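You operate a simulated robot arm through the tools that you are given. There is no shell and no other tool. Be economical: measure what you need, move in short steps, check, and stop when the job is done.

You are at the controls of a simulated robot arm. One attempt, no reset.

## Task
Dry the cream block on the warmer at Warm, under the clear lid.
Fine: till its felt goes dull; dial back to Off; open the clear lid once the lamp is out. Where these are worked on the way, their far stop is far enough and under half their travel is too little: clear lid.

It is judged by the outcome, as a careful person would: the job done as asked, and still so three seconds after it is handed in. It fails if anything else is knocked over, pushed out of place, dropped, spilled or broken. A push-on lid holds only when it is set on centred and level and pressed home; a screw cap is set on level and turned clockwise until tight.

## Robot
A 6-joint arm with a two-finger parallel gripper, fixed in place. Base frame: the origin is at the foot of the arm, x ahead of it, y to its left, z up; the work surface is at about z = 0. Lengths are in m, angles in degrees, forces in N, time in s.
With the tool pointing down near the work surface it reaches from about 0.14 to 0.58 m from the base axis. Its first joint turns from -66.0 to 66.0 degrees. Payload 2.1 kg.
The tool frame sits at the grasp point between the pads (the TCP): z along the fingers, y along the line on which they close. The tips reach 0.03 m beyond it. Largest opening 0.094 m; finger width 0.028, thickness 0.01; the body of the gripper, 0.05 by 0.096 m, starts 0.055 m behind the TCP.
Orientation is told as [roll, pitch, yaw] about the base's x, y, z axes, in that order, counted from this pose: with the fingers straight down and closing along the base's y, the tool's x points along the base's -x, its y along +y and its z along -z.

## Interface
- The arm moves only by the tool drive_tool. Its argument "commands" is one flat list of numbers, 7 for each row, row after row: the shift along the tool's x, y, z in cm, then the turn, a rotation vector about the tool's x, y, z in degrees, then the gripper command, from -1 (fully open) to 1 (shut), values between in proportion. In form: [x, y, z, wx, wy, wz, gripper, x, y, z, wx, wy, wz, gripper, ...]. A call has 1 to 12 rows; each row shifts and turns the commanded pose from where the row before left it, along the tool's axes as they then stand. Each row takes 0.2 s and may step no farther than 0.05 m and 8.6 degrees from the row before; otherwise, or with a gripper value out of range, the whole call is refused. A pose out of reach is approached as far as the arm can. The call stops where the force on the tool passes 70 N (or 10 N more than at its start, if that is more) or the arm is blocked; 0.2 s more then pass. The fingers move at their own pace (about 0.072 m/s each) and stop on an object; they squeeze with about 21 N. The grip force told is the motor's: it shows also when the fingers shut on nothing. Time passes only in rows, and 0.2 s behind the last, so rows that do not move let the fingers close. It gives the time, the measured TCP pose, the force on the tool (base axes), the opening and the grip force at its end, in the units of the frame above (readings bear some noise), with the torque about the TCP (base axes, N m) and any sound that the robot's microphone picked up, and new pictures: "show" is both (left out), scene, wrist or none.
- Cameras (640 x 400 px; columns grow to the right, rows downward): "scene" is fixed at [0.0619, -0.3768, 0.4922]; the picture's right is [0.71, -0.70, 0.00], its down [-0.36, -0.36, -0.86] and it looks along [0.60, 0.61, -0.51] (base axes); focal length 262 px, centre (320, 200). "wrist" rides on the gripper at [0.076, 0.014, -0.103] in the tool frame; the picture's right is [-0.18, 0.98, 0.00], its down [-0.75, -0.14, -0.64] and it looks along [-0.63, -0.12, 0.77] (tool axes); focal length 243 px, centre (320, 200). There is no depth. A picture from a camera that has moved, and an enlarged one, comes with that camera's place and axes in the base frame and with its lens.
- enlarge(camera, box): a new picture of the part [left, top, right, bottom] of that camera's present view, enlarged. The clock stands still meanwhile.
- hand_in(): hands the job in; it is judged then, once.

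Go step by step. Nothing tells you positions but the pictures and the camera data: compare them with the known pose of the tool, close in by small moves and look again before you grip or let go. The budget is 120 turns and 200 pictures, counting those below and the enlarged ones. Unless the task says otherwise, let go and move clear before handing in, and close with one line.

The tools are called after "Request:" as name(argument=value, ...) on one line, values as JSON. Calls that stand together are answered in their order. drive_tool: Moves the arm, as the interface text tells. Its arguments: {"type":"object","properties":{"commands":{"type":"array","items":{"type":"number"}},"show":{"type":"string","enum":["both","scene","wrist","none"]}},"required":["commands"]} The other tools are called the same way: enlarge (camera, box) takes an enlarged picture of a part of a camera's view; hand_in () hands the job in.

At the start:

```text
time: 0.0
position: [0.3572, 0.0646, 0.3812]
tool_rot: [0.0, -0.2, 0.0]
ft_force: [0.5, 0.2, -0.3]
torque: [-0.02, -0.01, 0.0]
opening: 0.0943
gripper_force: 0.3
```

scene: 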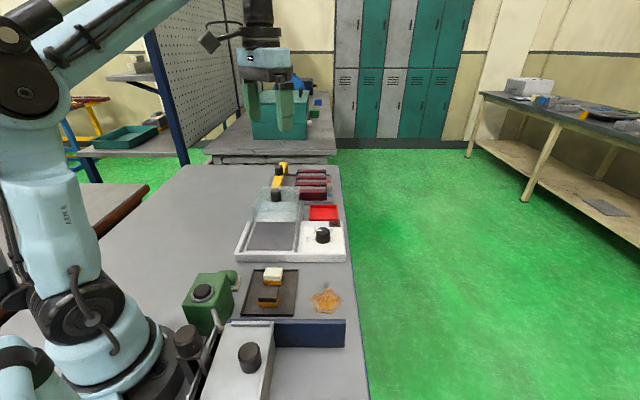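
wrist: 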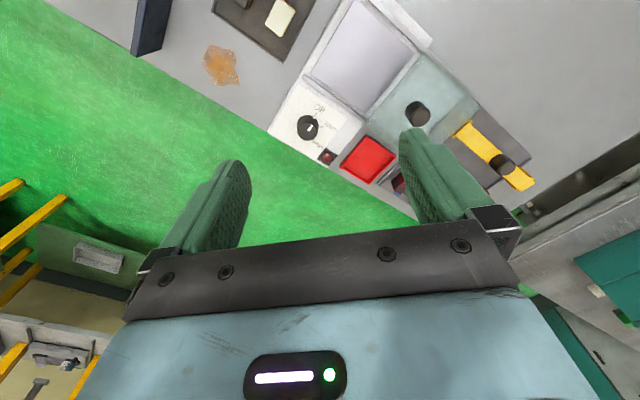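

I see a warmer (white box with a dial, a plate and a clear lid) and a tray with blocks. I'll enlarge both views to read the details.

Request:
enlarge(camera="scene", box=[220, 150, 360, 265])

Request:
enlarge(camera="scene", box=[160, 250, 370, 400])

Request:
enlarge(camera="wrist", box=[200, 0, 540, 210])

```text
3.48 times, centred on (290, 208) of scene
camera zoom: at [0.0619, -0.3768, 0.4922], right [0.71, -0.7, 0.0], down [-0.36, -0.36, -0.86], along [0.6, 0.61, -0.51], focal length 912 px, centre (424, 174)
```

zoom: 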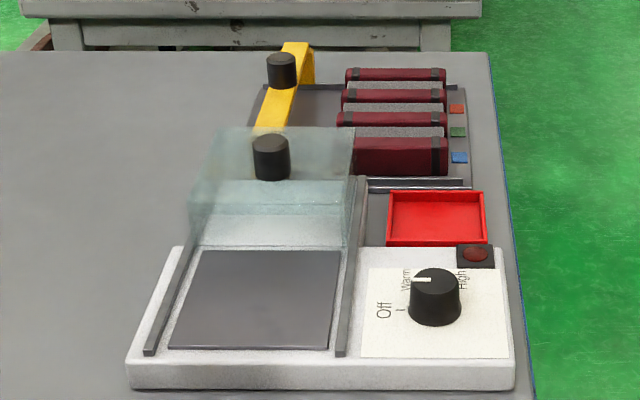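

```text
2.67 times, centred on (265, 325) of scene
camera zoom: at [0.0619, -0.3768, 0.4922], right [0.71, -0.7, 0.0], down [-0.36, -0.36, -0.86], along [0.6, 0.61, -0.51], focal length 699 px, centre (467, -133)
```

zoom: 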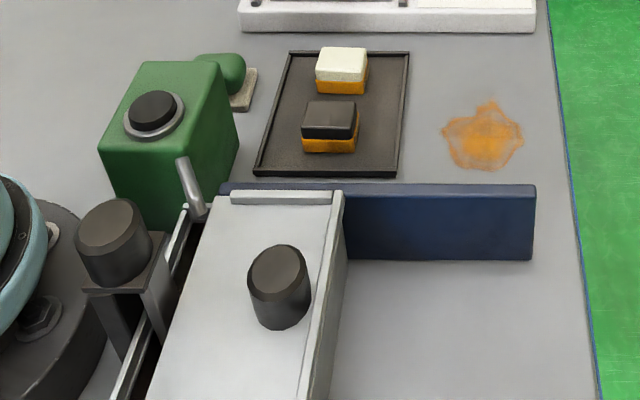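

```text
1.88 times, centred on (370, 105) of wrist
camera zoom: at [0.2821, 0.0786, 0.485], right [0.18, 0.98, 0.0], down [0.75, -0.14, 0.64], along [0.63, -0.12, -0.77], focal length 457 px, centre (226, 379)
```

zoom: 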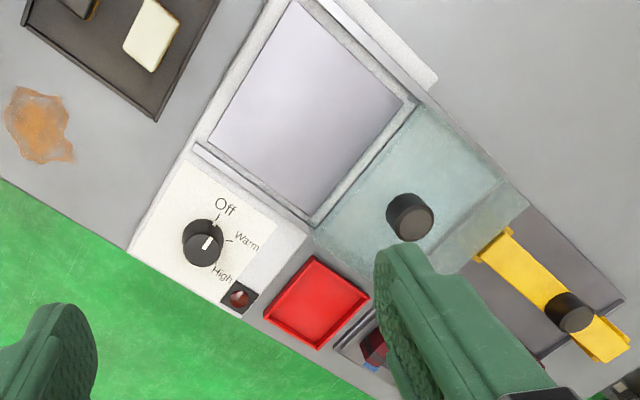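

The blocks, dial and lid knob are located roughly: cream block at (0.29, 0.012), dial at (0.465, 0.024), lid knob at about (0.435, 0.195). I'll move above the cream block to see its angle.

Request:
drive_tool(commands=[1.5, -1.2, 4, 0, 0, 0, -1, 1.5, -1.2, 4, 0, 0, 0, -1, 1.5, -1.2, 4, 0, 0, 0, -1, 1.5, -1.2, 4, 0, 0, 0, -1, 0.5, -0.4, 4, 0, 0, 0, -1, 0, 0, 2, 0, 0, 0, -1])

```text
time: 1.4
position: [0.2929, 0.0131, 0.161]
tool_rot: [0.1, -0.1, 0.0]
ft_force: [-0.5, 0.6, -0.4]
torque: [0.0, -0.04, 0.02]
opening: 0.0941
gripper_force: 0.1
camera wrist: at [0.2176, 0.0273, 0.2645], right [0.18, 0.98, 0.0], down [0.75, -0.14, 0.64], along [0.63, -0.12, -0.77], focal length 243 px, centre (320, 200)
```

scene: 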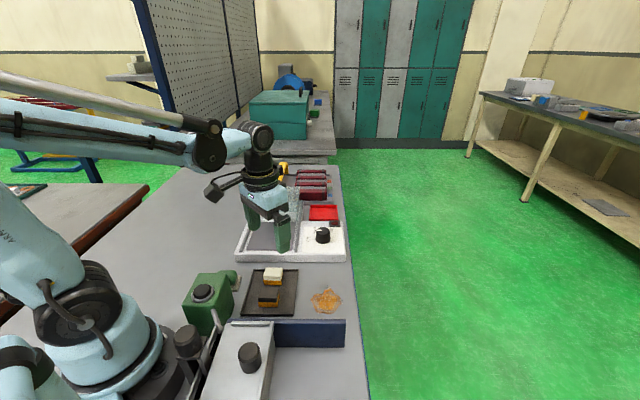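
wrist: 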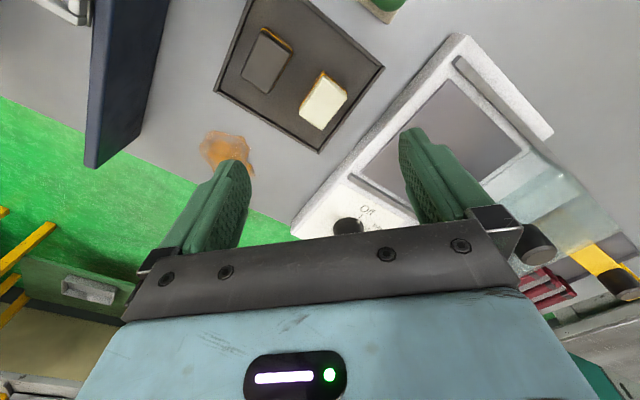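

Request:
enlarge(camera="wrist", box=[210, 20, 390, 160])

Request:
enlarge(camera="wrist", box=[290, 30, 610, 240])

Request:
enlarge(camera="scene", box=[240, 255, 300, 320])

```text
2.86 times, centred on (300, 90) of wrist
camera zoom: at [0.2176, 0.0273, 0.2645], right [0.18, 0.98, 0.0], down [0.75, -0.14, 0.64], along [0.63, -0.12, -0.77], focal length 693 px, centre (377, 514)
```

zoom: 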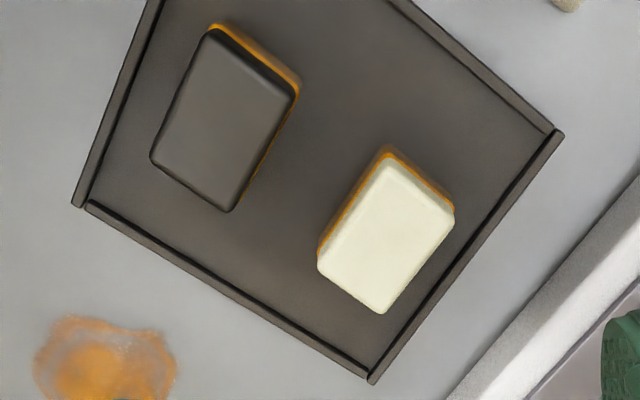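

```text
1.90 times, centred on (450, 135) of wrist
camera zoom: at [0.2176, 0.0273, 0.2645], right [0.18, 0.98, 0.0], down [0.75, -0.14, 0.64], along [0.63, -0.12, -0.77], focal length 462 px, centre (72, 324)
```

zoom: 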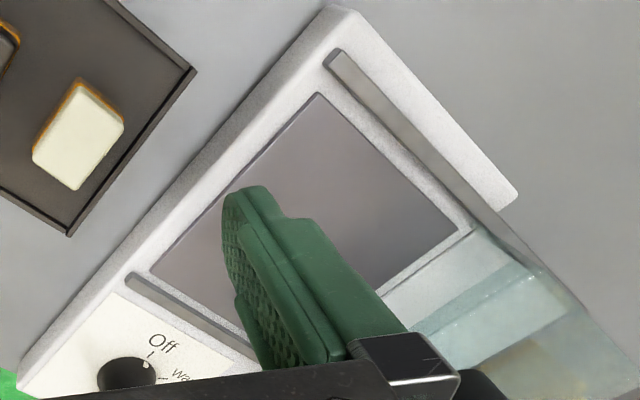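

```text
6.15 times, centred on (270, 288) of scene
camera zoom: at [0.0619, -0.3768, 0.4922], right [0.71, -0.7, 0.0], down [-0.36, -0.36, -0.86], along [0.6, 0.61, -0.51], focal length 1613 px, centre (628, -338)
```

zoom: 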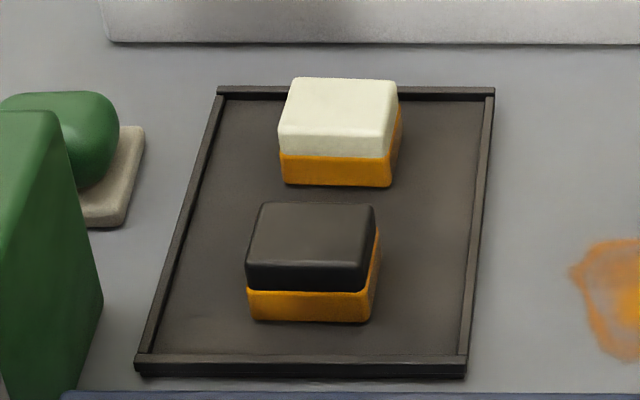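

The cream block's short axis runs about 43° from base x, with its centre near (0.294, 0.015). I'll turn the tool 47° to close across the short side, then check.

Request:
drive_tool(commands=[-0.1, 0.2, 0, 0, 0, 7.8, -1, 0, 0, 0, 0, 0, 7.8, -1, 0, 0, 0, 0, 0, 7.8, -1, 0, 0, 1, 0, 0, 7.8, -1, 0, 0, 2, 0, 0, 7.8, -1, 0, 0, 2, 0, 0, 8, -1])

```text
time: 2.8
position: [0.2949, 0.0161, 0.1111]
tool_rot: [0.1, 0.0, -47.1]
ft_force: [0.5, 0.5, -0.1]
torque: [-0.02, 0.04, -0.02]
opening: 0.0941
gripper_force: 0.0
camera wrist: at [0.2542, 0.0808, 0.2139], right [0.85, 0.53, 0.0], down [0.41, -0.65, 0.64], along [0.34, -0.54, -0.77], focal length 243 px, centre (320, 200)
```

scene: 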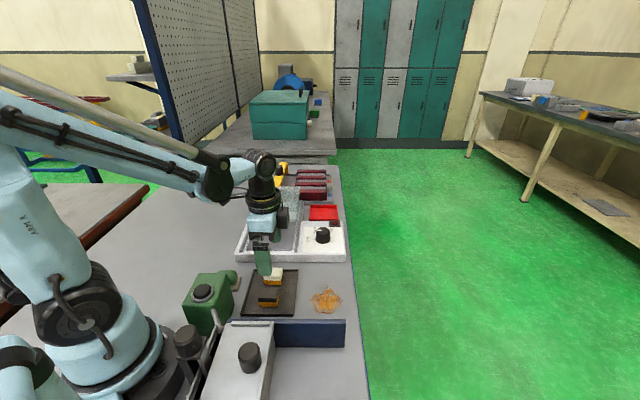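
wrist: 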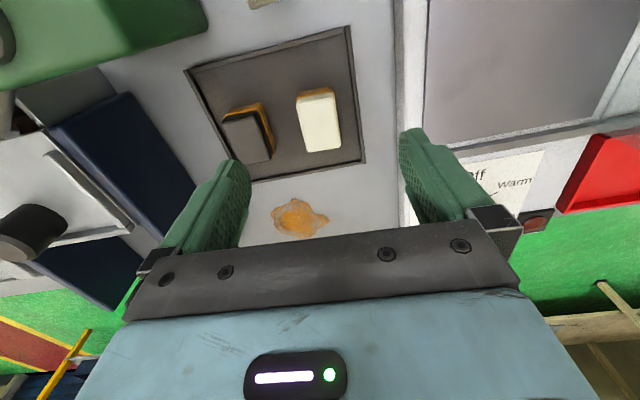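

The tool is centred over the cream block. The black block is close by, so I'll narrow the opening to about 4.6 cm before going down.

Request:
drive_tool(commands=[0, 0, 0, 0, 0, 0, 0.02, 0, 0, 0, 0, 0, 0, 0.02, 0, 0, 2, 0, 0, 0, 0.02, 0, 0, 1.5, 0, 0, 0, 0.02])

Request:
enlarge(camera="wrist", box=[220, 60, 420, 240])

Request:
enlarge(camera="scene", box=[230, 225, 320, 320])

```text
time: 3.8
position: [0.2961, 0.0159, 0.0759]
tool_rot: [0.1, 0.0, -47.0]
ft_force: [-0.5, -0.2, 0.2]
torque: [-0.01, 0.01, 0.0]
opening: 0.0459
gripper_force: 0.1
camera wrist: at [0.2544, 0.0808, 0.1784], right [0.84, 0.54, 0.0], down [0.41, -0.65, 0.64], along [0.35, -0.54, -0.77], focal length 243 px, centre (320, 200)
```

scene: 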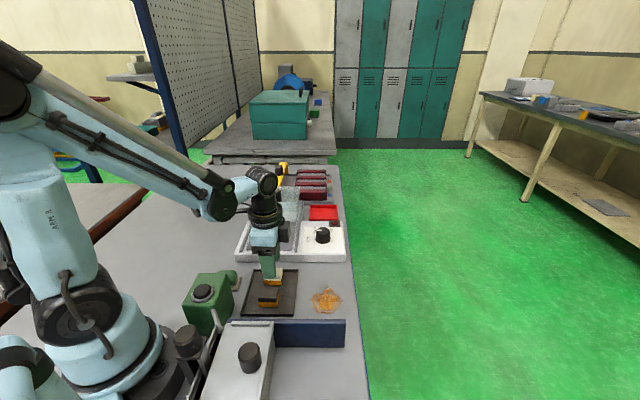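
wrist: 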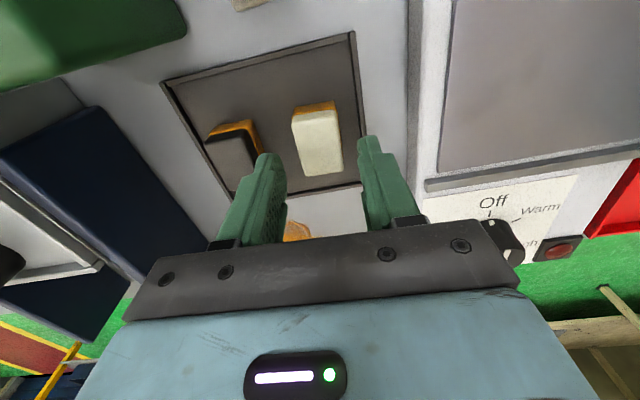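

```text
2.22 times, centred on (320, 150) of wrist
camera zoom: at [0.2544, 0.0808, 0.1784], right [0.84, 0.54, 0.0], down [0.41, -0.65, 0.64], along [0.35, -0.54, -0.77], focal length 539 px, centre (320, 311)
```

zoom: 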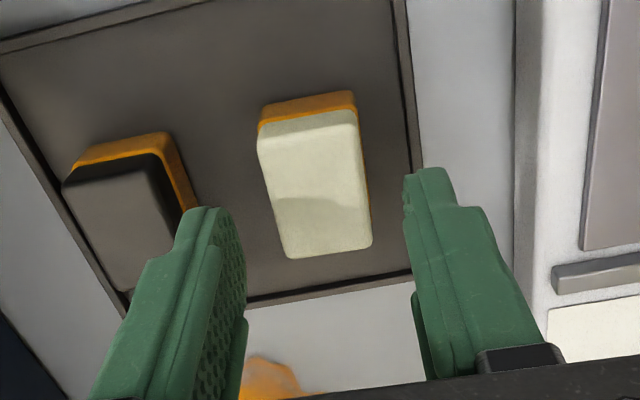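

```text
4.21 times, centred on (275, 272) of scene
camera zoom: at [0.0619, -0.3768, 0.4922], right [0.71, -0.7, 0.0], down [-0.36, -0.36, -0.86], along [0.6, 0.61, -0.51], focal length 1104 px, centre (510, -105)
```

zoom: 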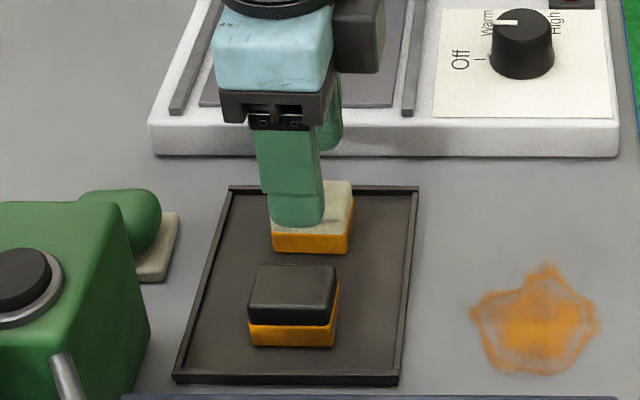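

Alignment is good, so I'll go down to about z = 0.044 and close.

Request:
drive_tool(commands=[0, 0, 1.6, 0, 0, 0, 0.02, 0, 0, 1.6, 0, 0, 0, 0.02, 0, 0, 0, 0, 0, 0, 0.02])

Request:
enlarge(camera="scene", box=[230, 225, 320, 320])

```text
time: 4.6
position: [0.2947, 0.015, 0.0441]
tool_rot: [0.1, 0.0, -47.0]
ft_force: [0.5, -0.4, 0.2]
torque: [-0.01, 0.02, -0.01]
opening: 0.046
gripper_force: 0.1
camera wrist: at [0.2541, 0.0808, 0.1467], right [0.84, 0.54, 0.0], down [0.41, -0.65, 0.64], along [0.35, -0.54, -0.77], focal length 243 px, centre (320, 200)
```

scene: 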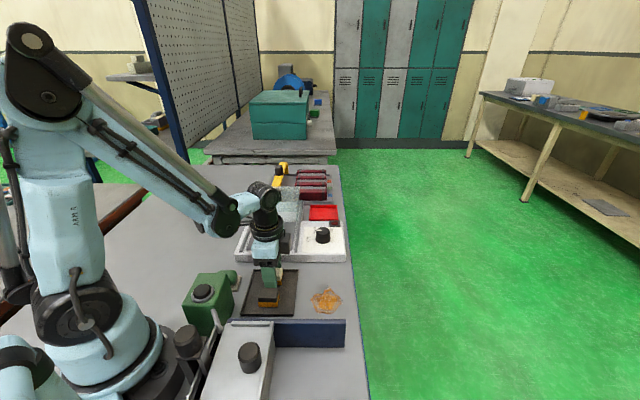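
wrist: 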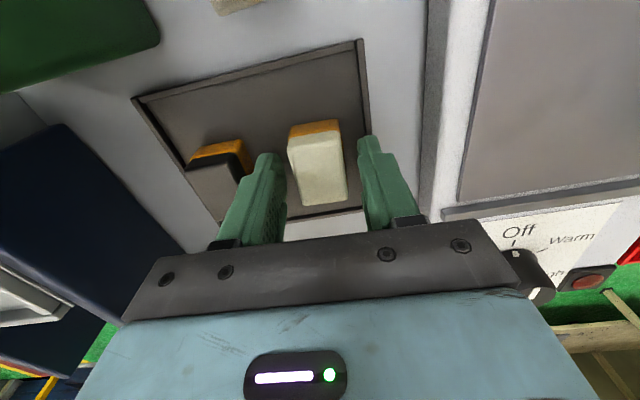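

```text
4.21 times, centred on (275, 272) of scene
camera zoom: at [0.0619, -0.3768, 0.4922], right [0.71, -0.7, 0.0], down [-0.36, -0.36, -0.86], along [0.6, 0.61, -0.51], focal length 1104 px, centre (510, -105)
```

zoom: 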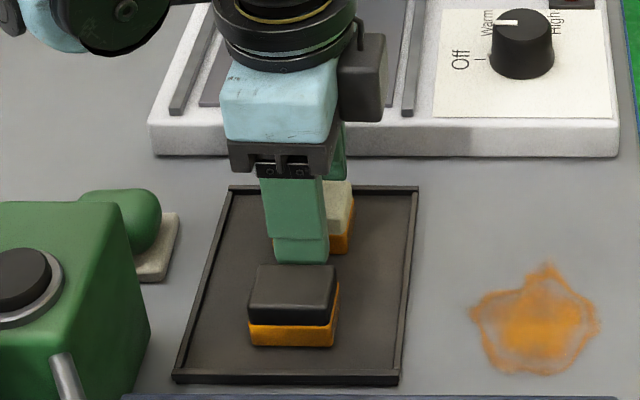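

Request:
drive_tool(commands=[0, 0, 0, 0, 0, 0, 1, 0, 0, 0, 0, 0, 0, 1, 0, 0, 0, 0, 0, 0, 1], show="none")

Request:
drive_tool(commands=[0, 0, -2, 0, 0, 0, 1, 0, 0, -3, 0, 0, 0, 1, 0, 0, -3, 0, 0, 0, 1])

Request:
enlarge(camera="wrist", box=[360, 0, 640, 300])

```text
time: 5.4
position: [0.2957, 0.0151, 0.0442]
tool_rot: [0.1, 0.0, -47.0]
ft_force: [-0.7, 0.5, -0.3]
torque: [-0.03, 0.02, -0.01]
opening: 0.0291
gripper_force: 21.4
```

```text
time: 6.2
position: [0.2965, 0.0145, 0.1255]
tool_rot: [0.0, 0.0, -47.0]
ft_force: [0.3, 0.5, 0.4]
torque: [0.04, 0.03, -0.01]
opening: 0.029
gripper_force: 21.6
camera wrist: at [0.2547, 0.0794, 0.2276], right [0.84, 0.54, 0.0], down [0.41, -0.65, 0.64], along [0.35, -0.54, -0.77], focal length 243 px, centre (320, 200)
```

scene: 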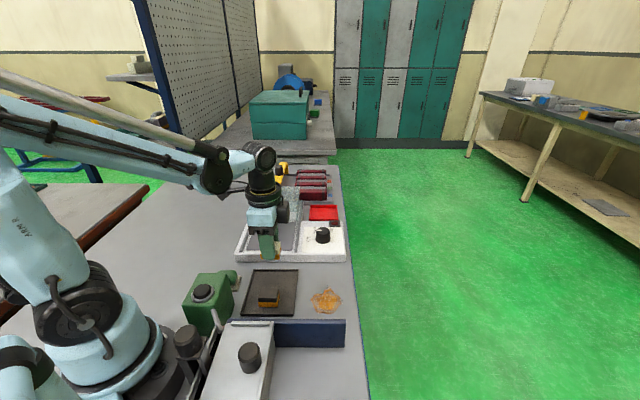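
wrist: 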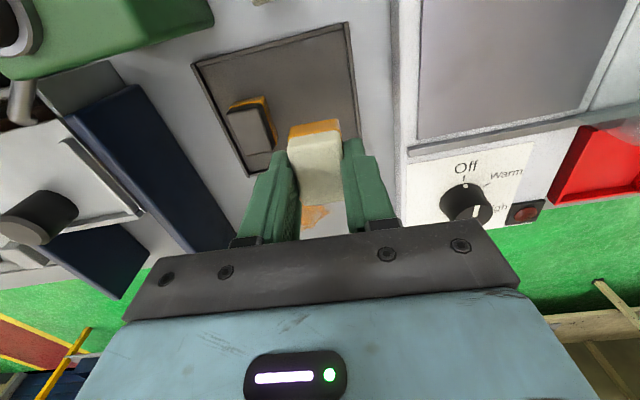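

```text
1.33 times, centred on (500, 150) of wrist
camera zoom: at [0.2547, 0.0794, 0.2276], right [0.84, 0.54, 0.0], down [0.41, -0.65, 0.64], along [0.35, -0.54, -0.77], focal length 324 px, centre (80, 267)
```

zoom: 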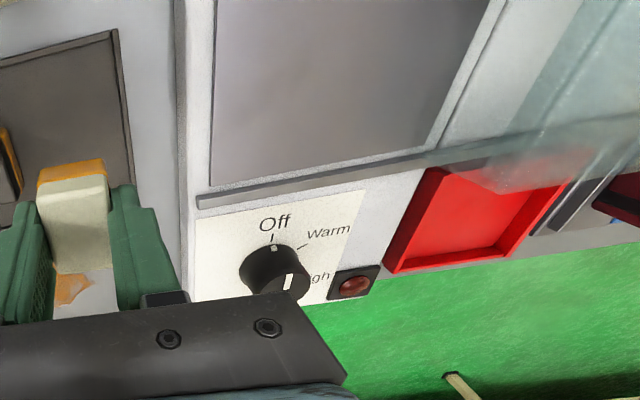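

Block held, 29 mm wide. The plate centre is about (0.383, 0.135), so I'll carry the block over it.

Request:
drive_tool(commands=[0.56, 2.81, 0, 0, 0, 0, 1, 0.56, 2.81, 0, 0, 0, 0, 1, 0.56, 2.81, 0, 0, 0, 0, 1, 0.56, 2.81, 0, 0, 0, 0, 1, 0.56, 2.81, 0, 0, 0, 0, 1, 0, 0, 3, 0, 0, 0, 1])

Request:
enlarge(camera="scene", box=[220, 150, 360, 265])

```text
time: 7.6
position: [0.3775, 0.1328, 0.0947]
tool_rot: [0.1, -0.1, -47.0]
ft_force: [0.9, 0.5, -1.3]
torque: [0.02, 0.02, 0.0]
opening: 0.029
gripper_force: 20.8
camera wrist: at [0.3373, 0.1981, 0.1975], right [0.84, 0.54, 0.0], down [0.41, -0.65, 0.64], along [0.35, -0.54, -0.77], focal length 243 px, centre (320, 200)
```

scene: 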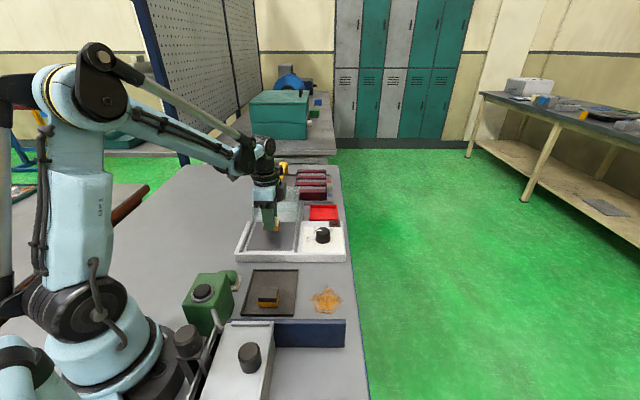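
wrist: 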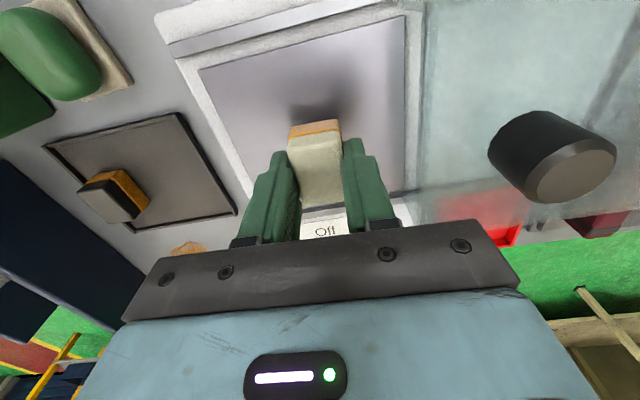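

```text
3.48 times, centred on (290, 208) of scene
camera zoom: at [0.0619, -0.3768, 0.4922], right [0.71, -0.7, 0.0], down [-0.36, -0.36, -0.86], along [0.6, 0.61, -0.51], focal length 912 px, centre (424, 174)
```

zoom: 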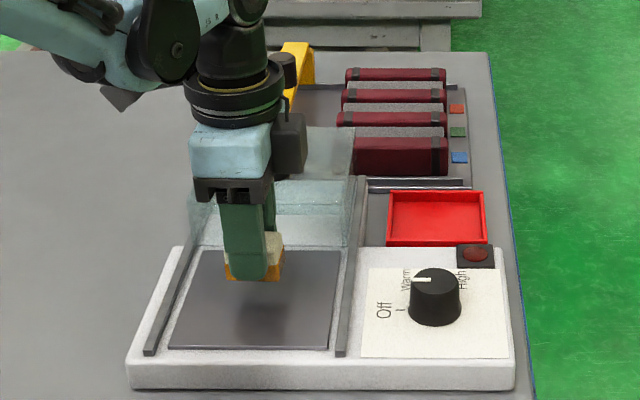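

Request:
drive_tool(commands=[0, 0, 1.5, 0, 0, 0, 1, 0, 0, 1, 0, 0, 0, 1, 0, 0, 0.4, 0, 0, 0, 1, 0, 0, 0, 0, 0, 0, 1], show="none")

Request:
enlarge(camera="scene", box=[240, 200, 300, 260])

```text
time: 8.5
position: [0.3804, 0.1315, 0.0693]
tool_rot: [0.1, -0.1, -46.8]
ft_force: [-1.1, 0.5, 18.4]
torque: [-0.05, 0.01, 0.03]
opening: 0.0293
gripper_force: 20.7
stopped in row 4: the force on the tool passed its limit at 75 N (the readings are from after the stop); the commanded pose is now the measured one
```

```text
6.67 times, centred on (270, 230) of scene
camera zoom: at [0.0618, -0.3769, 0.4922], right [0.71, -0.7, 0.0], down [-0.36, -0.36, -0.86], along [0.6, 0.61, -0.51], focal length 1748 px, centre (653, 0)
```

zoom: 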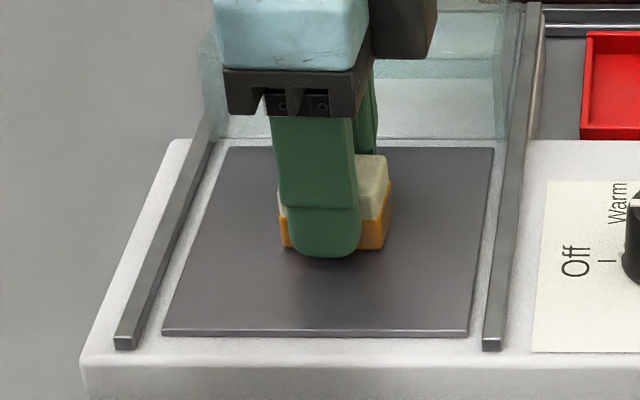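

The block rests on the plate (contact at z ≈ 0.069). Next I'll open, rise and look.

Request:
drive_tool(commands=[0, 0, 0, 0, 0, 0, 0, 0, 0, 0, 0, 0, 0, -0.2, 0, 0, -3, 0, 0, 0, -0.2, 0, 0, -4, 0, 0, 0, -0.2, 0, 0, -4, 0, 0, 0, -0.2, 0, 0, -4, 0, 0, 0, -0.2])

Request:
enlarge(camera="scene", box=[220, 150, 360, 265])

Request:
enlarge(camera="wrist", box=[200, 0, 640, 240])

```text
time: 9.9
position: [0.3813, 0.1345, 0.2177]
tool_rot: [0.1, 0.0, -46.9]
ft_force: [0.1, -0.8, -0.1]
torque: [0.01, 0.01, 0.01]
opening: 0.0562
gripper_force: 0.0
camera wrist: at [0.339, 0.1993, 0.3203], right [0.84, 0.54, 0.0], down [0.41, -0.65, 0.64], along [0.34, -0.54, -0.77], focal length 243 px, centre (320, 200)
```

scene: 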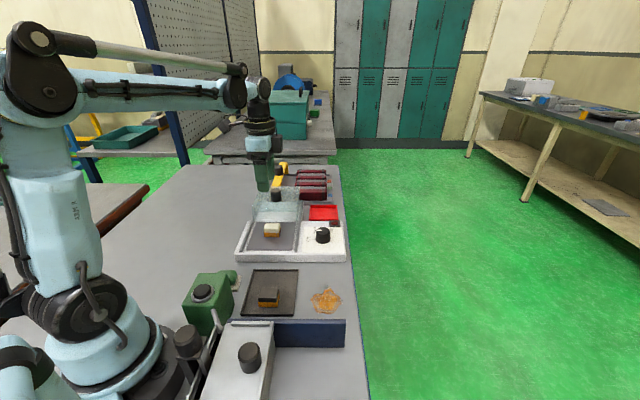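
wrist: 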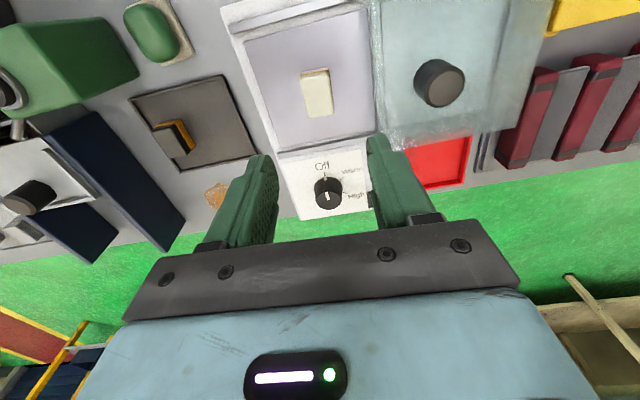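

```text
3.48 times, centred on (290, 208) of scene
camera zoom: at [0.0619, -0.3768, 0.4922], right [0.71, -0.7, 0.0], down [-0.36, -0.36, -0.86], along [0.6, 0.61, -0.51], focal length 912 px, centre (424, 174)
```

zoom: 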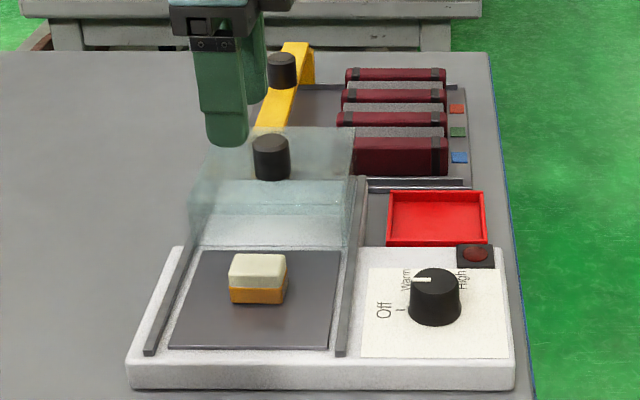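

```text
1.45 times, centred on (420, 120) of wrist
camera zoom: at [0.339, 0.1993, 0.3203], right [0.84, 0.54, 0.0], down [0.41, -0.65, 0.64], along [0.34, -0.54, -0.77], focal length 353 px, centre (174, 316)
```

zoom: 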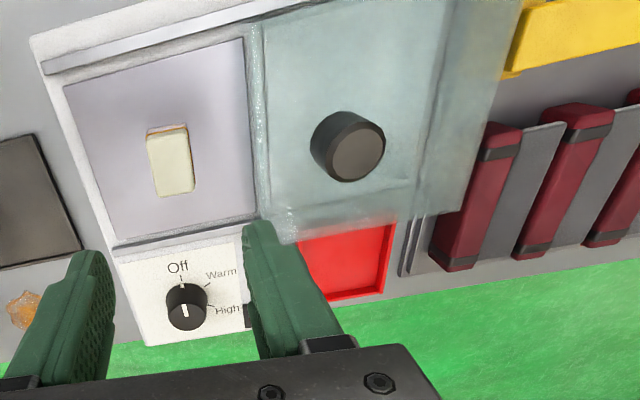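

Block sits well on the plate. Lid knob top is about (0.452, 0.207, 0.111); I'll go above it.

Request:
drive_tool(commands=[0.12, 2.5, 0, 0, 0, 0, -0.6, 0.12, 2.5, 0, 0, 0, 0, -0.6, 0.12, 2.5, 0, 0, 0, 0, -0.6, 0.12, 2.6, 0, 0, 0, 0, -0.6, 0, 0, 3, 0, 0, 0, -0.6, 0, 0, 2, 0, 0, 0, -0.6])

Request:
enlarge(camera="scene", box=[220, 130, 360, 245])

```text
time: 11.3
position: [0.4495, 0.2044, 0.168]
tool_rot: [0.1, 0.1, -47.0]
ft_force: [-0.4, 0.2, -0.2]
torque: [0.0, 0.02, -0.01]
opening: 0.0751
gripper_force: 0.1
camera wrist: at [0.4082, 0.2693, 0.271], right [0.84, 0.54, 0.0], down [0.41, -0.65, 0.64], along [0.34, -0.54, -0.77], focal length 243 px, centre (320, 200)
```

scene: 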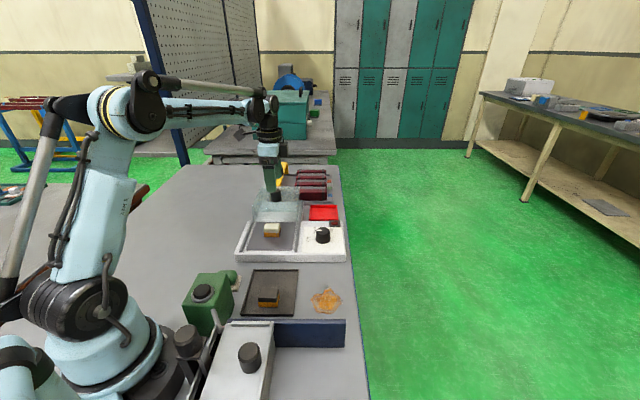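
wrist: 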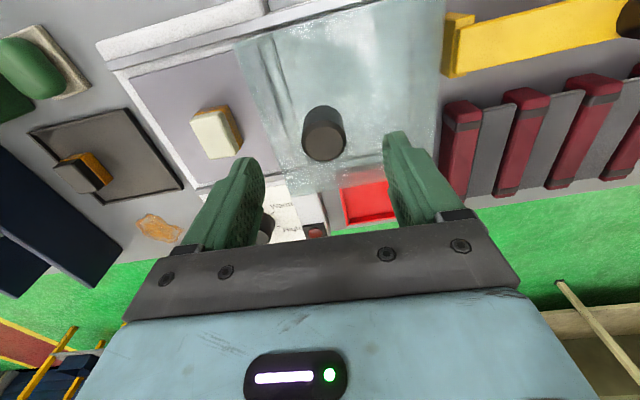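

```text
3.48 times, centred on (290, 188) of scene
camera zoom: at [0.0619, -0.3768, 0.4922], right [0.71, -0.7, 0.0], down [-0.36, -0.36, -0.86], along [0.6, 0.61, -0.51], focal length 912 px, centre (424, 244)
```

zoom: 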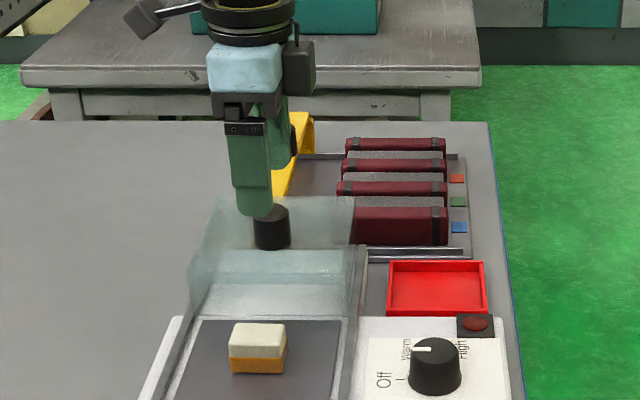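

Aligned over the knob. Going down and gripping it.

Request:
drive_tool(commands=[0, 0.2, 2, 0, 0, 0, -0.4, 0, 0, 2, 0, 0, 0, -0.4, 0, 0, 0.6, 0, 0, 0, -0.4])

Request:
enlarge(camera="scene", box=[240, 150, 310, 220])

```text
time: 12.1
position: [0.451, 0.205, 0.1211]
tool_rot: [0.0, 0.0, -47.0]
ft_force: [0.0, 0.1, 0.6]
torque: [0.02, 0.01, -0.01]
opening: 0.0658
gripper_force: 0.0
camera wrist: at [0.4101, 0.2704, 0.225], right [0.84, 0.54, 0.0], down [0.41, -0.65, 0.64], along [0.34, -0.54, -0.77], focal length 243 px, centre (320, 200)
```

scene: 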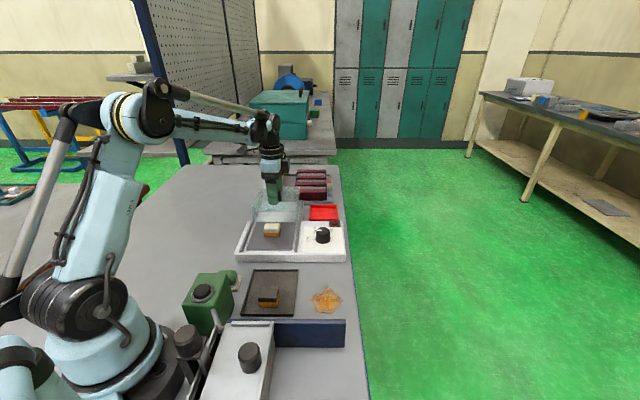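
wrist: 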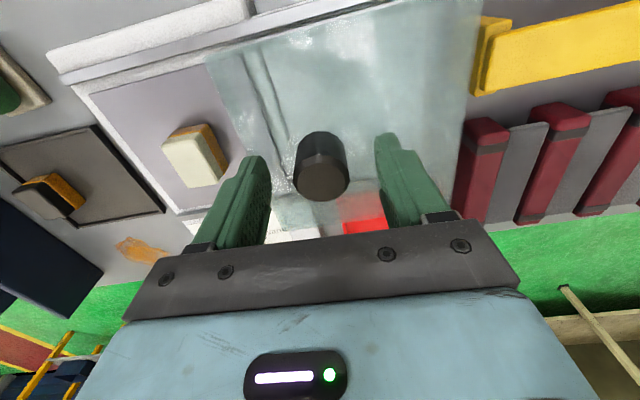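

```text
5.71 times, centred on (275, 185) of scene
camera zoom: at [0.0619, -0.3768, 0.4922], right [0.71, -0.7, 0.0], down [-0.36, -0.36, -0.86], along [0.6, 0.61, -0.51], focal length 1498 px, centre (577, 286)
```

zoom: 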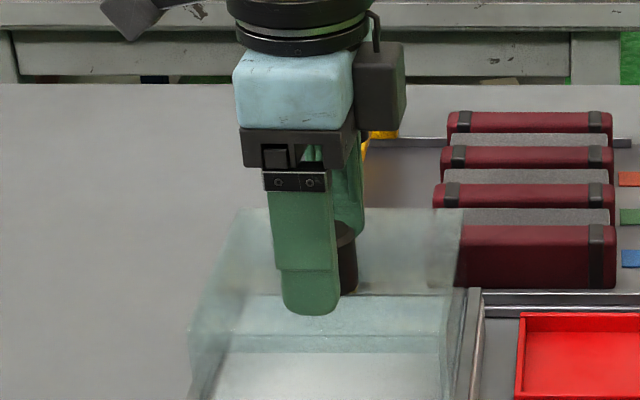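

Request:
drive_tool(commands=[0, 0, 0, 0, 0, 0, 1, 0, 0, 0, 0, 0, 0, 1, 0, 0, 0, 0, 0, 0, 1], show="none")

```text
time: 12.9
position: [0.4509, 0.2051, 0.1221]
tool_rot: [0.1, 0.1, -47.1]
ft_force: [0.5, -0.3, -5.4]
torque: [-0.34, 0.25, -0.03]
opening: 0.0317
gripper_force: 44.7
```

Knob gripped. Now I'll slide the lid toward the plate along the rails.

Request:
drive_tool(commands=[-0.04, -1, 0, 0, 0, 0, 1, -0.04, -1, 0, 0, 0, 0, 1, -0.04, -1, 0, 0, 0, 0, 1, -0.04, -1, 0, 0, 0, 0, 1])

Request:
enlarge(camera="scene", box=[220, 150, 360, 265])

```text
time: 13.9
position: [0.4216, 0.1768, 0.122]
tool_rot: [0.1, 0.0, -46.9]
ft_force: [4.6, -2.6, -10.6]
torque: [-0.16, 0.66, -0.28]
opening: 0.0317
gripper_force: 45.7
camera wrist: at [0.3811, 0.2416, 0.225], right [0.84, 0.54, 0.0], down [0.41, -0.65, 0.64], along [0.34, -0.54, -0.77], focal length 243 px, centre (320, 200)
```

scene: 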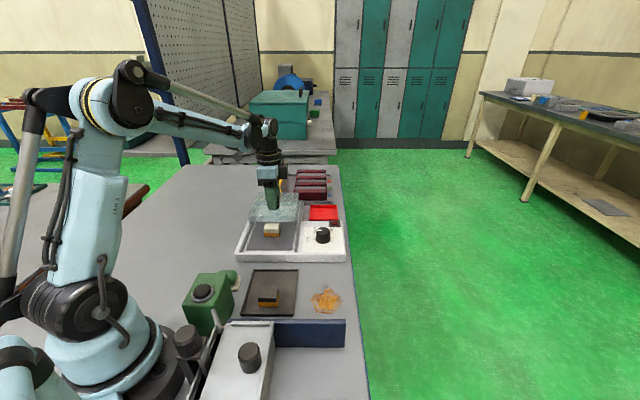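
wrist: 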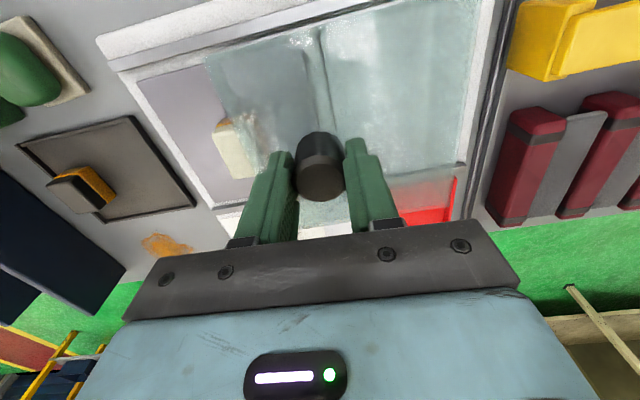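

```text
3.48 times, centred on (290, 208) of scene
camera zoom: at [0.0619, -0.3768, 0.4922], right [0.71, -0.7, 0.0], down [-0.36, -0.36, -0.86], along [0.6, 0.61, -0.51], focal length 912 px, centre (424, 174)
```

zoom: 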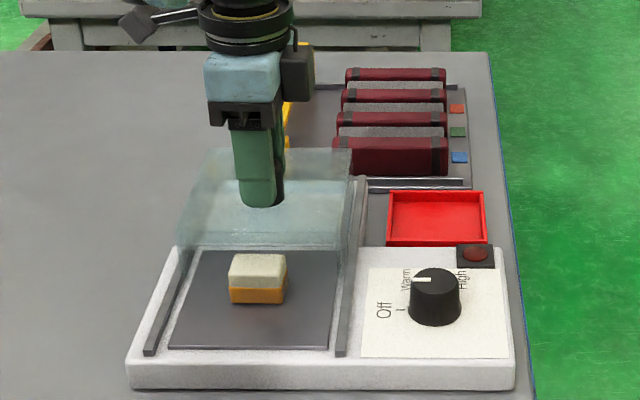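

The lid follows. Continuing with a slight sideways correction.

Request:
drive_tool(commands=[-0.12, -1, 0, 0, 0, 0, 1, -0.07, -1, 0, 0, 0, 0, 1, -0.07, -1, 0, 0, 0, 0, 1, -0.07, -1, 0, 0, 0, 0, 1, -0.07, -1, 0, 0, 0, 0, 1])

Request:
enlarge(camera="scene", box=[220, 150, 360, 265])

```text
time: 15.1
position: [0.3879, 0.1423, 0.1219]
tool_rot: [0.1, 0.4, -46.9]
ft_force: [-15.5, 16.5, 16.7]
torque: [-0.56, 0.34, -0.02]
opening: 0.0314
gripper_force: 44.7
camera wrist: at [0.347, 0.2065, 0.2254], right [0.84, 0.54, 0.0], down [0.41, -0.65, 0.64], along [0.34, -0.54, -0.77], focal length 243 px, centre (320, 200)
```

scene: 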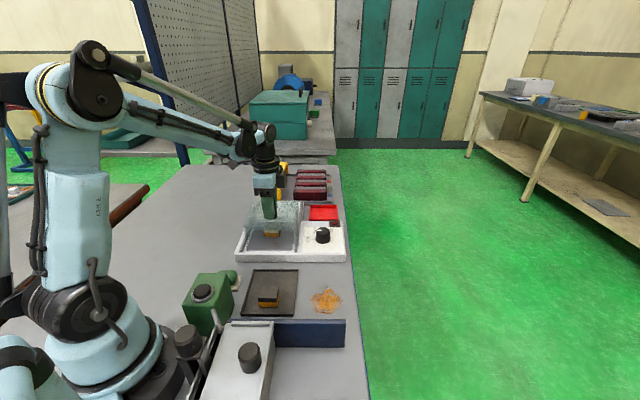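
wrist: 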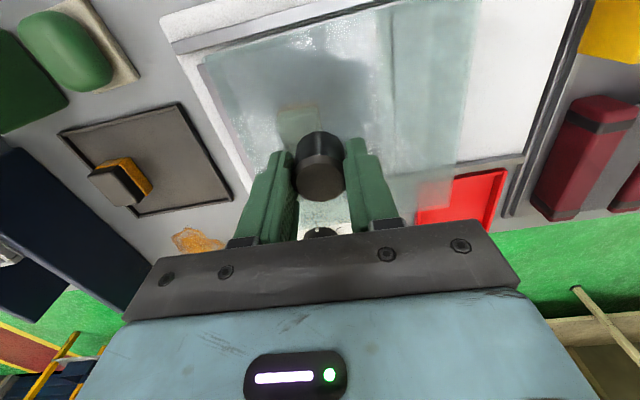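

```text
3.48 times, centred on (290, 208) of scene
camera zoom: at [0.0618, -0.3768, 0.4922], right [0.71, -0.7, 0.0], down [-0.36, -0.36, -0.86], along [0.6, 0.61, -0.51], focal length 912 px, centre (424, 174)
```

zoom: 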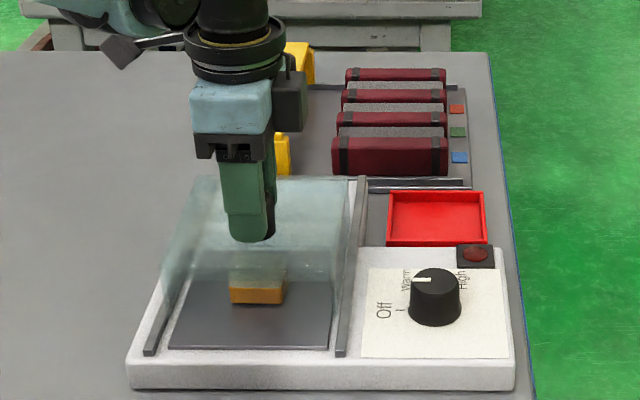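

Request:
drive_tool(commands=[0.12, -0.7, 0, 0, 0, 0, 1, -0.02, -1, 0, 0, 0, 0, 1, -0.03, -1, 0, 0, 0, 0, 1])

Request:
enlarge(camera="scene", box=[220, 150, 360, 265])

```text
time: 15.9
position: [0.3688, 0.1229, 0.1212]
tool_rot: [0.0, 0.3, -47.0]
ft_force: [-14.5, 15.8, 11.9]
torque: [-0.29, 0.65, -0.1]
opening: 0.0315
gripper_force: 45.0
camera wrist: at [0.3282, 0.1876, 0.225], right [0.84, 0.54, 0.0], down [0.41, -0.65, 0.64], along [0.34, -0.54, -0.77], focal length 243 px, centre (320, 200)
```

scene: 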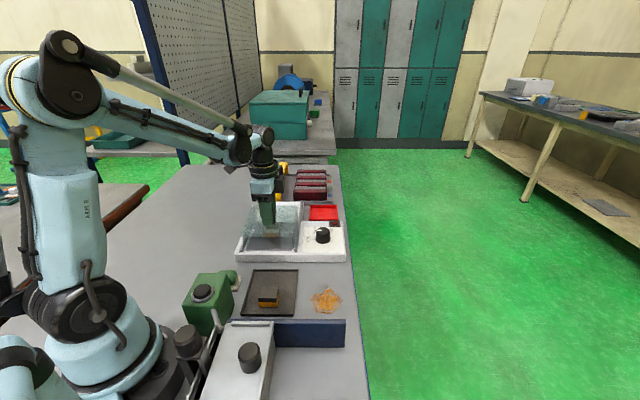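
wrist: 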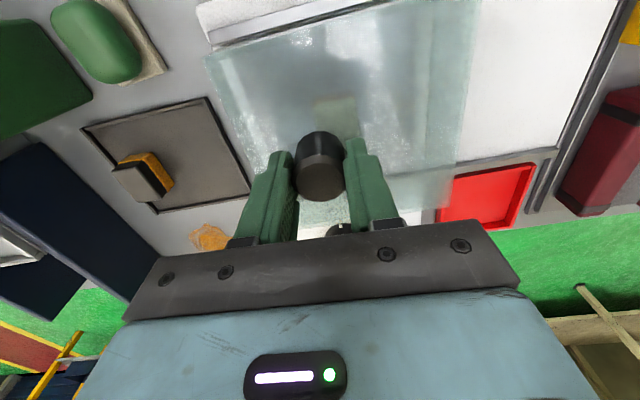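

```text
3.48 times, centred on (290, 208) of scene
camera zoom: at [0.0618, -0.3768, 0.4922], right [0.71, -0.7, 0.0], down [-0.36, -0.36, -0.86], along [0.6, 0.61, -0.51], focal length 912 px, centre (424, 174)
```

zoom: 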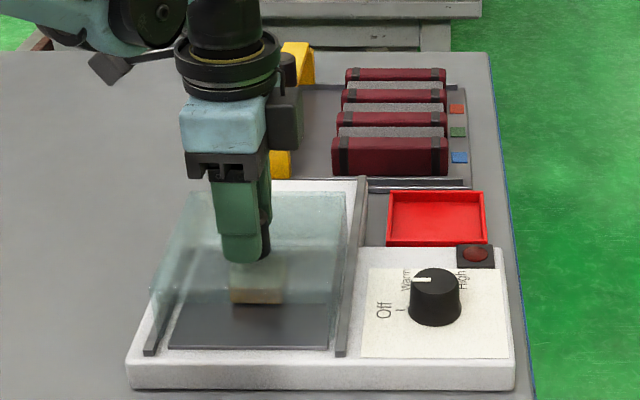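

Request:
drive_tool(commands=[0.2, -0.5, 0, 0, 0, 0, 1, -0.02, -0.8, 0, 0, 0, 0, 1, -0.03, -0.8, 0, 0, 0, 0, 1, -0.03, -0.8, 0, 0, 0, 0, 1])

Request:
enlarge(camera="scene", box=[220, 150, 360, 265])

```text
time: 16.6
position: [0.3627, 0.1171, 0.1219]
tool_rot: [1.7, -0.3, -46.9]
ft_force: [6.3, 4.3, -5.2]
torque: [-0.51, 0.82, -0.1]
opening: 0.0324
gripper_force: 45.1
stopped in row 3: the force on the tool passed its limit at 81 N (the readings are from after the stop); the commanded pose is now the measured one
camera wrist: at [0.3191, 0.1801, 0.2247], right [0.84, 0.54, 0.03], down [0.4, -0.66, 0.64], along [0.37, -0.53, -0.77], focal length 243 px, centre (320, 200)
```

scene: 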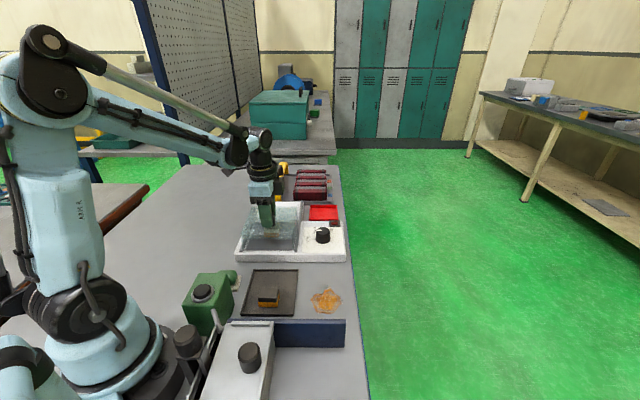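
wrist: 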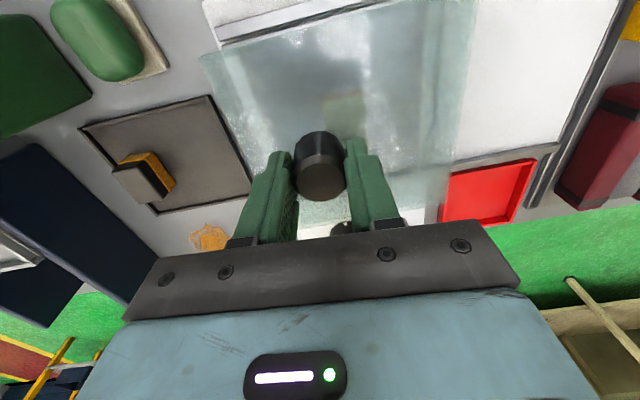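

```text
3.48 times, centred on (290, 208) of scene
camera zoom: at [0.0619, -0.3768, 0.4922], right [0.71, -0.7, 0.0], down [-0.36, -0.36, -0.86], along [0.6, 0.61, -0.51], focal length 912 px, centre (424, 174)
```

zoom: 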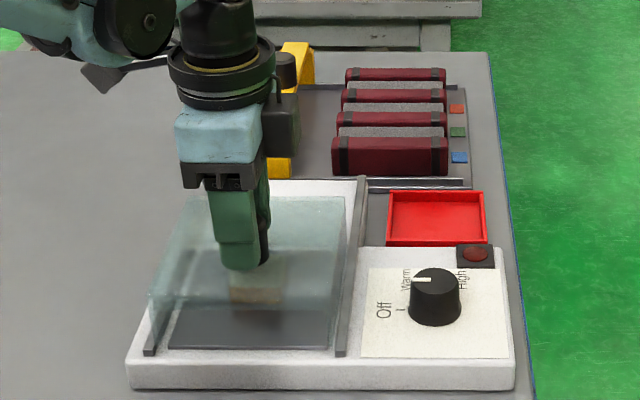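

Request:
enlarge(camera="scene", box=[240, 195, 310, 260])

Request:
enlarge(camera="wrist", box=[190, 0, 560, 240])

```text
6.15 times, centred on (275, 228) of scene
camera zoom: at [0.0619, -0.3768, 0.4922], right [0.71, -0.7, 0.0], down [-0.36, -0.36, -0.86], along [0.6, 0.61, -0.51], focal length 1613 px, centre (597, 31)
```

zoom: 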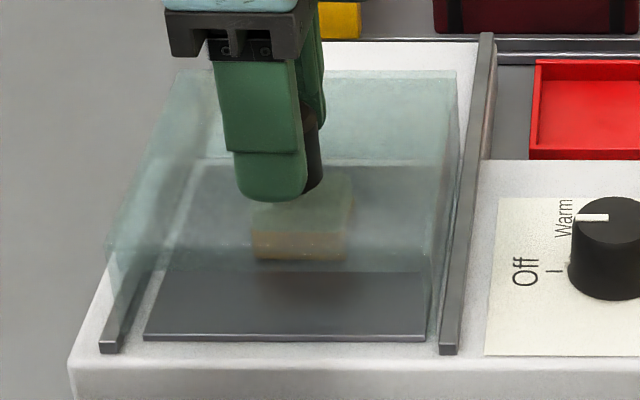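

```text
1.67 times, centred on (375, 120) of wrist
camera zoom: at [0.3191, 0.1801, 0.2247], right [0.84, 0.54, 0.03], down [0.4, -0.66, 0.64], along [0.37, -0.53, -0.77], focal length 404 px, centre (228, 333)
```

zoom: 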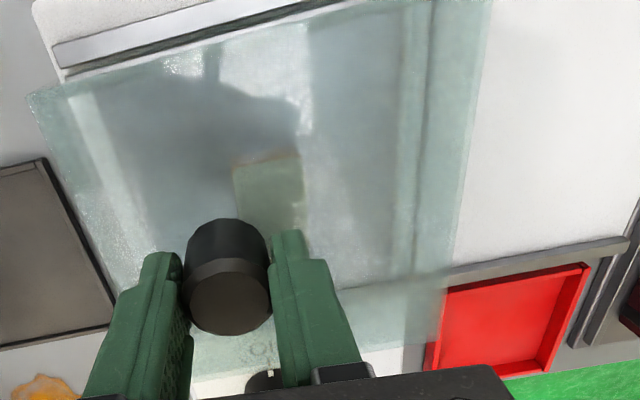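

The lid seems to be at its closed stop, covering the plate after about 12.5 cm of travel. Releasing it and moving up.

Request:
drive_tool(commands=[0, 0, 0, 0, 0, 0, -0.1, 0, 0, 0, -1.7, 0, 0, -0.4, 0, 0, -2, 0, 0, 0, -0.4, 0, 0, -3, 0, 0, 0, -0.4, 0, 0, -4, 0, 0, 0, -0.4])

Request:
enlarge(camera="scene", box=[240, 175, 350, 265])

Request:
enlarge(camera="wrist", box=[190, 0, 560, 240])

```text
time: 17.8
position: [0.3582, 0.1172, 0.21]
tool_rot: [3.4, -0.3, -46.8]
ft_force: [1.0, -0.3, 0.6]
torque: [0.02, 0.02, 0.01]
opening: 0.0656
gripper_force: 0.0
camera wrist: at [0.3128, 0.1775, 0.3138], right [0.84, 0.54, 0.06], down [0.38, -0.67, 0.64], along [0.38, -0.51, -0.77], focal length 243 px, centre (320, 200)
```

scene: 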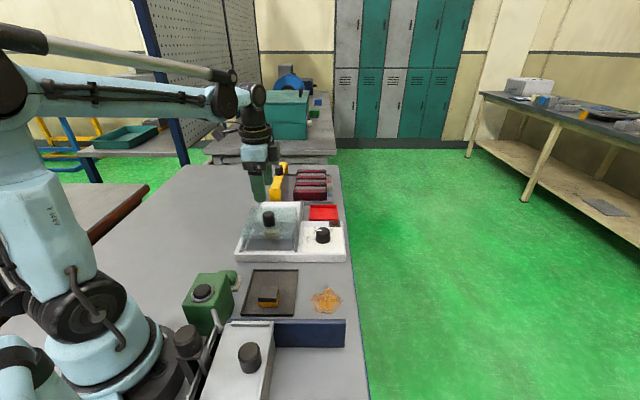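
wrist: 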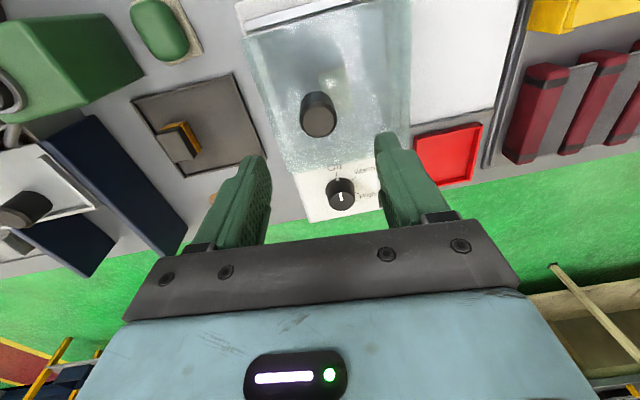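

```text
4.44 times, centred on (295, 220) of scene
camera zoom: at [0.0619, -0.3768, 0.4922], right [0.71, -0.7, 0.0], down [-0.36, -0.36, -0.86], along [0.6, 0.61, -0.51], focal length 1165 px, centre (431, 111)
```

zoom: 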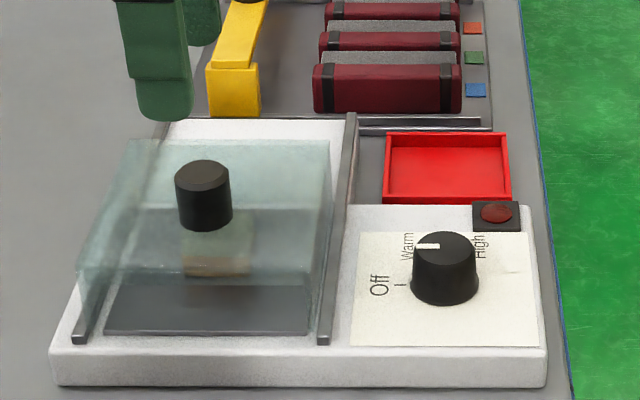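

```text
1.67 times, centred on (375, 120) of wrist
camera zoom: at [0.3128, 0.1775, 0.3138], right [0.84, 0.54, 0.06], down [0.38, -0.67, 0.64], along [0.38, -0.51, -0.77], focal length 404 px, centre (228, 333)
```

zoom: 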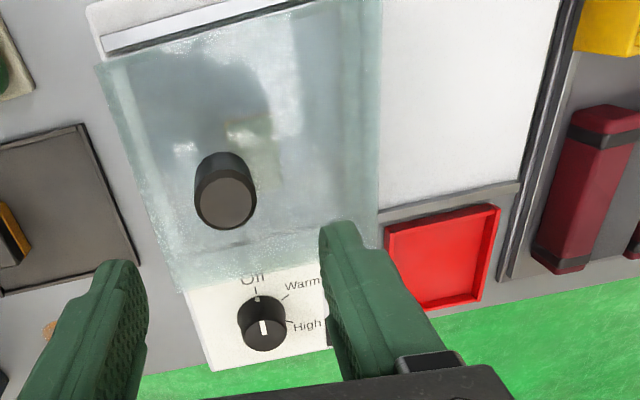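

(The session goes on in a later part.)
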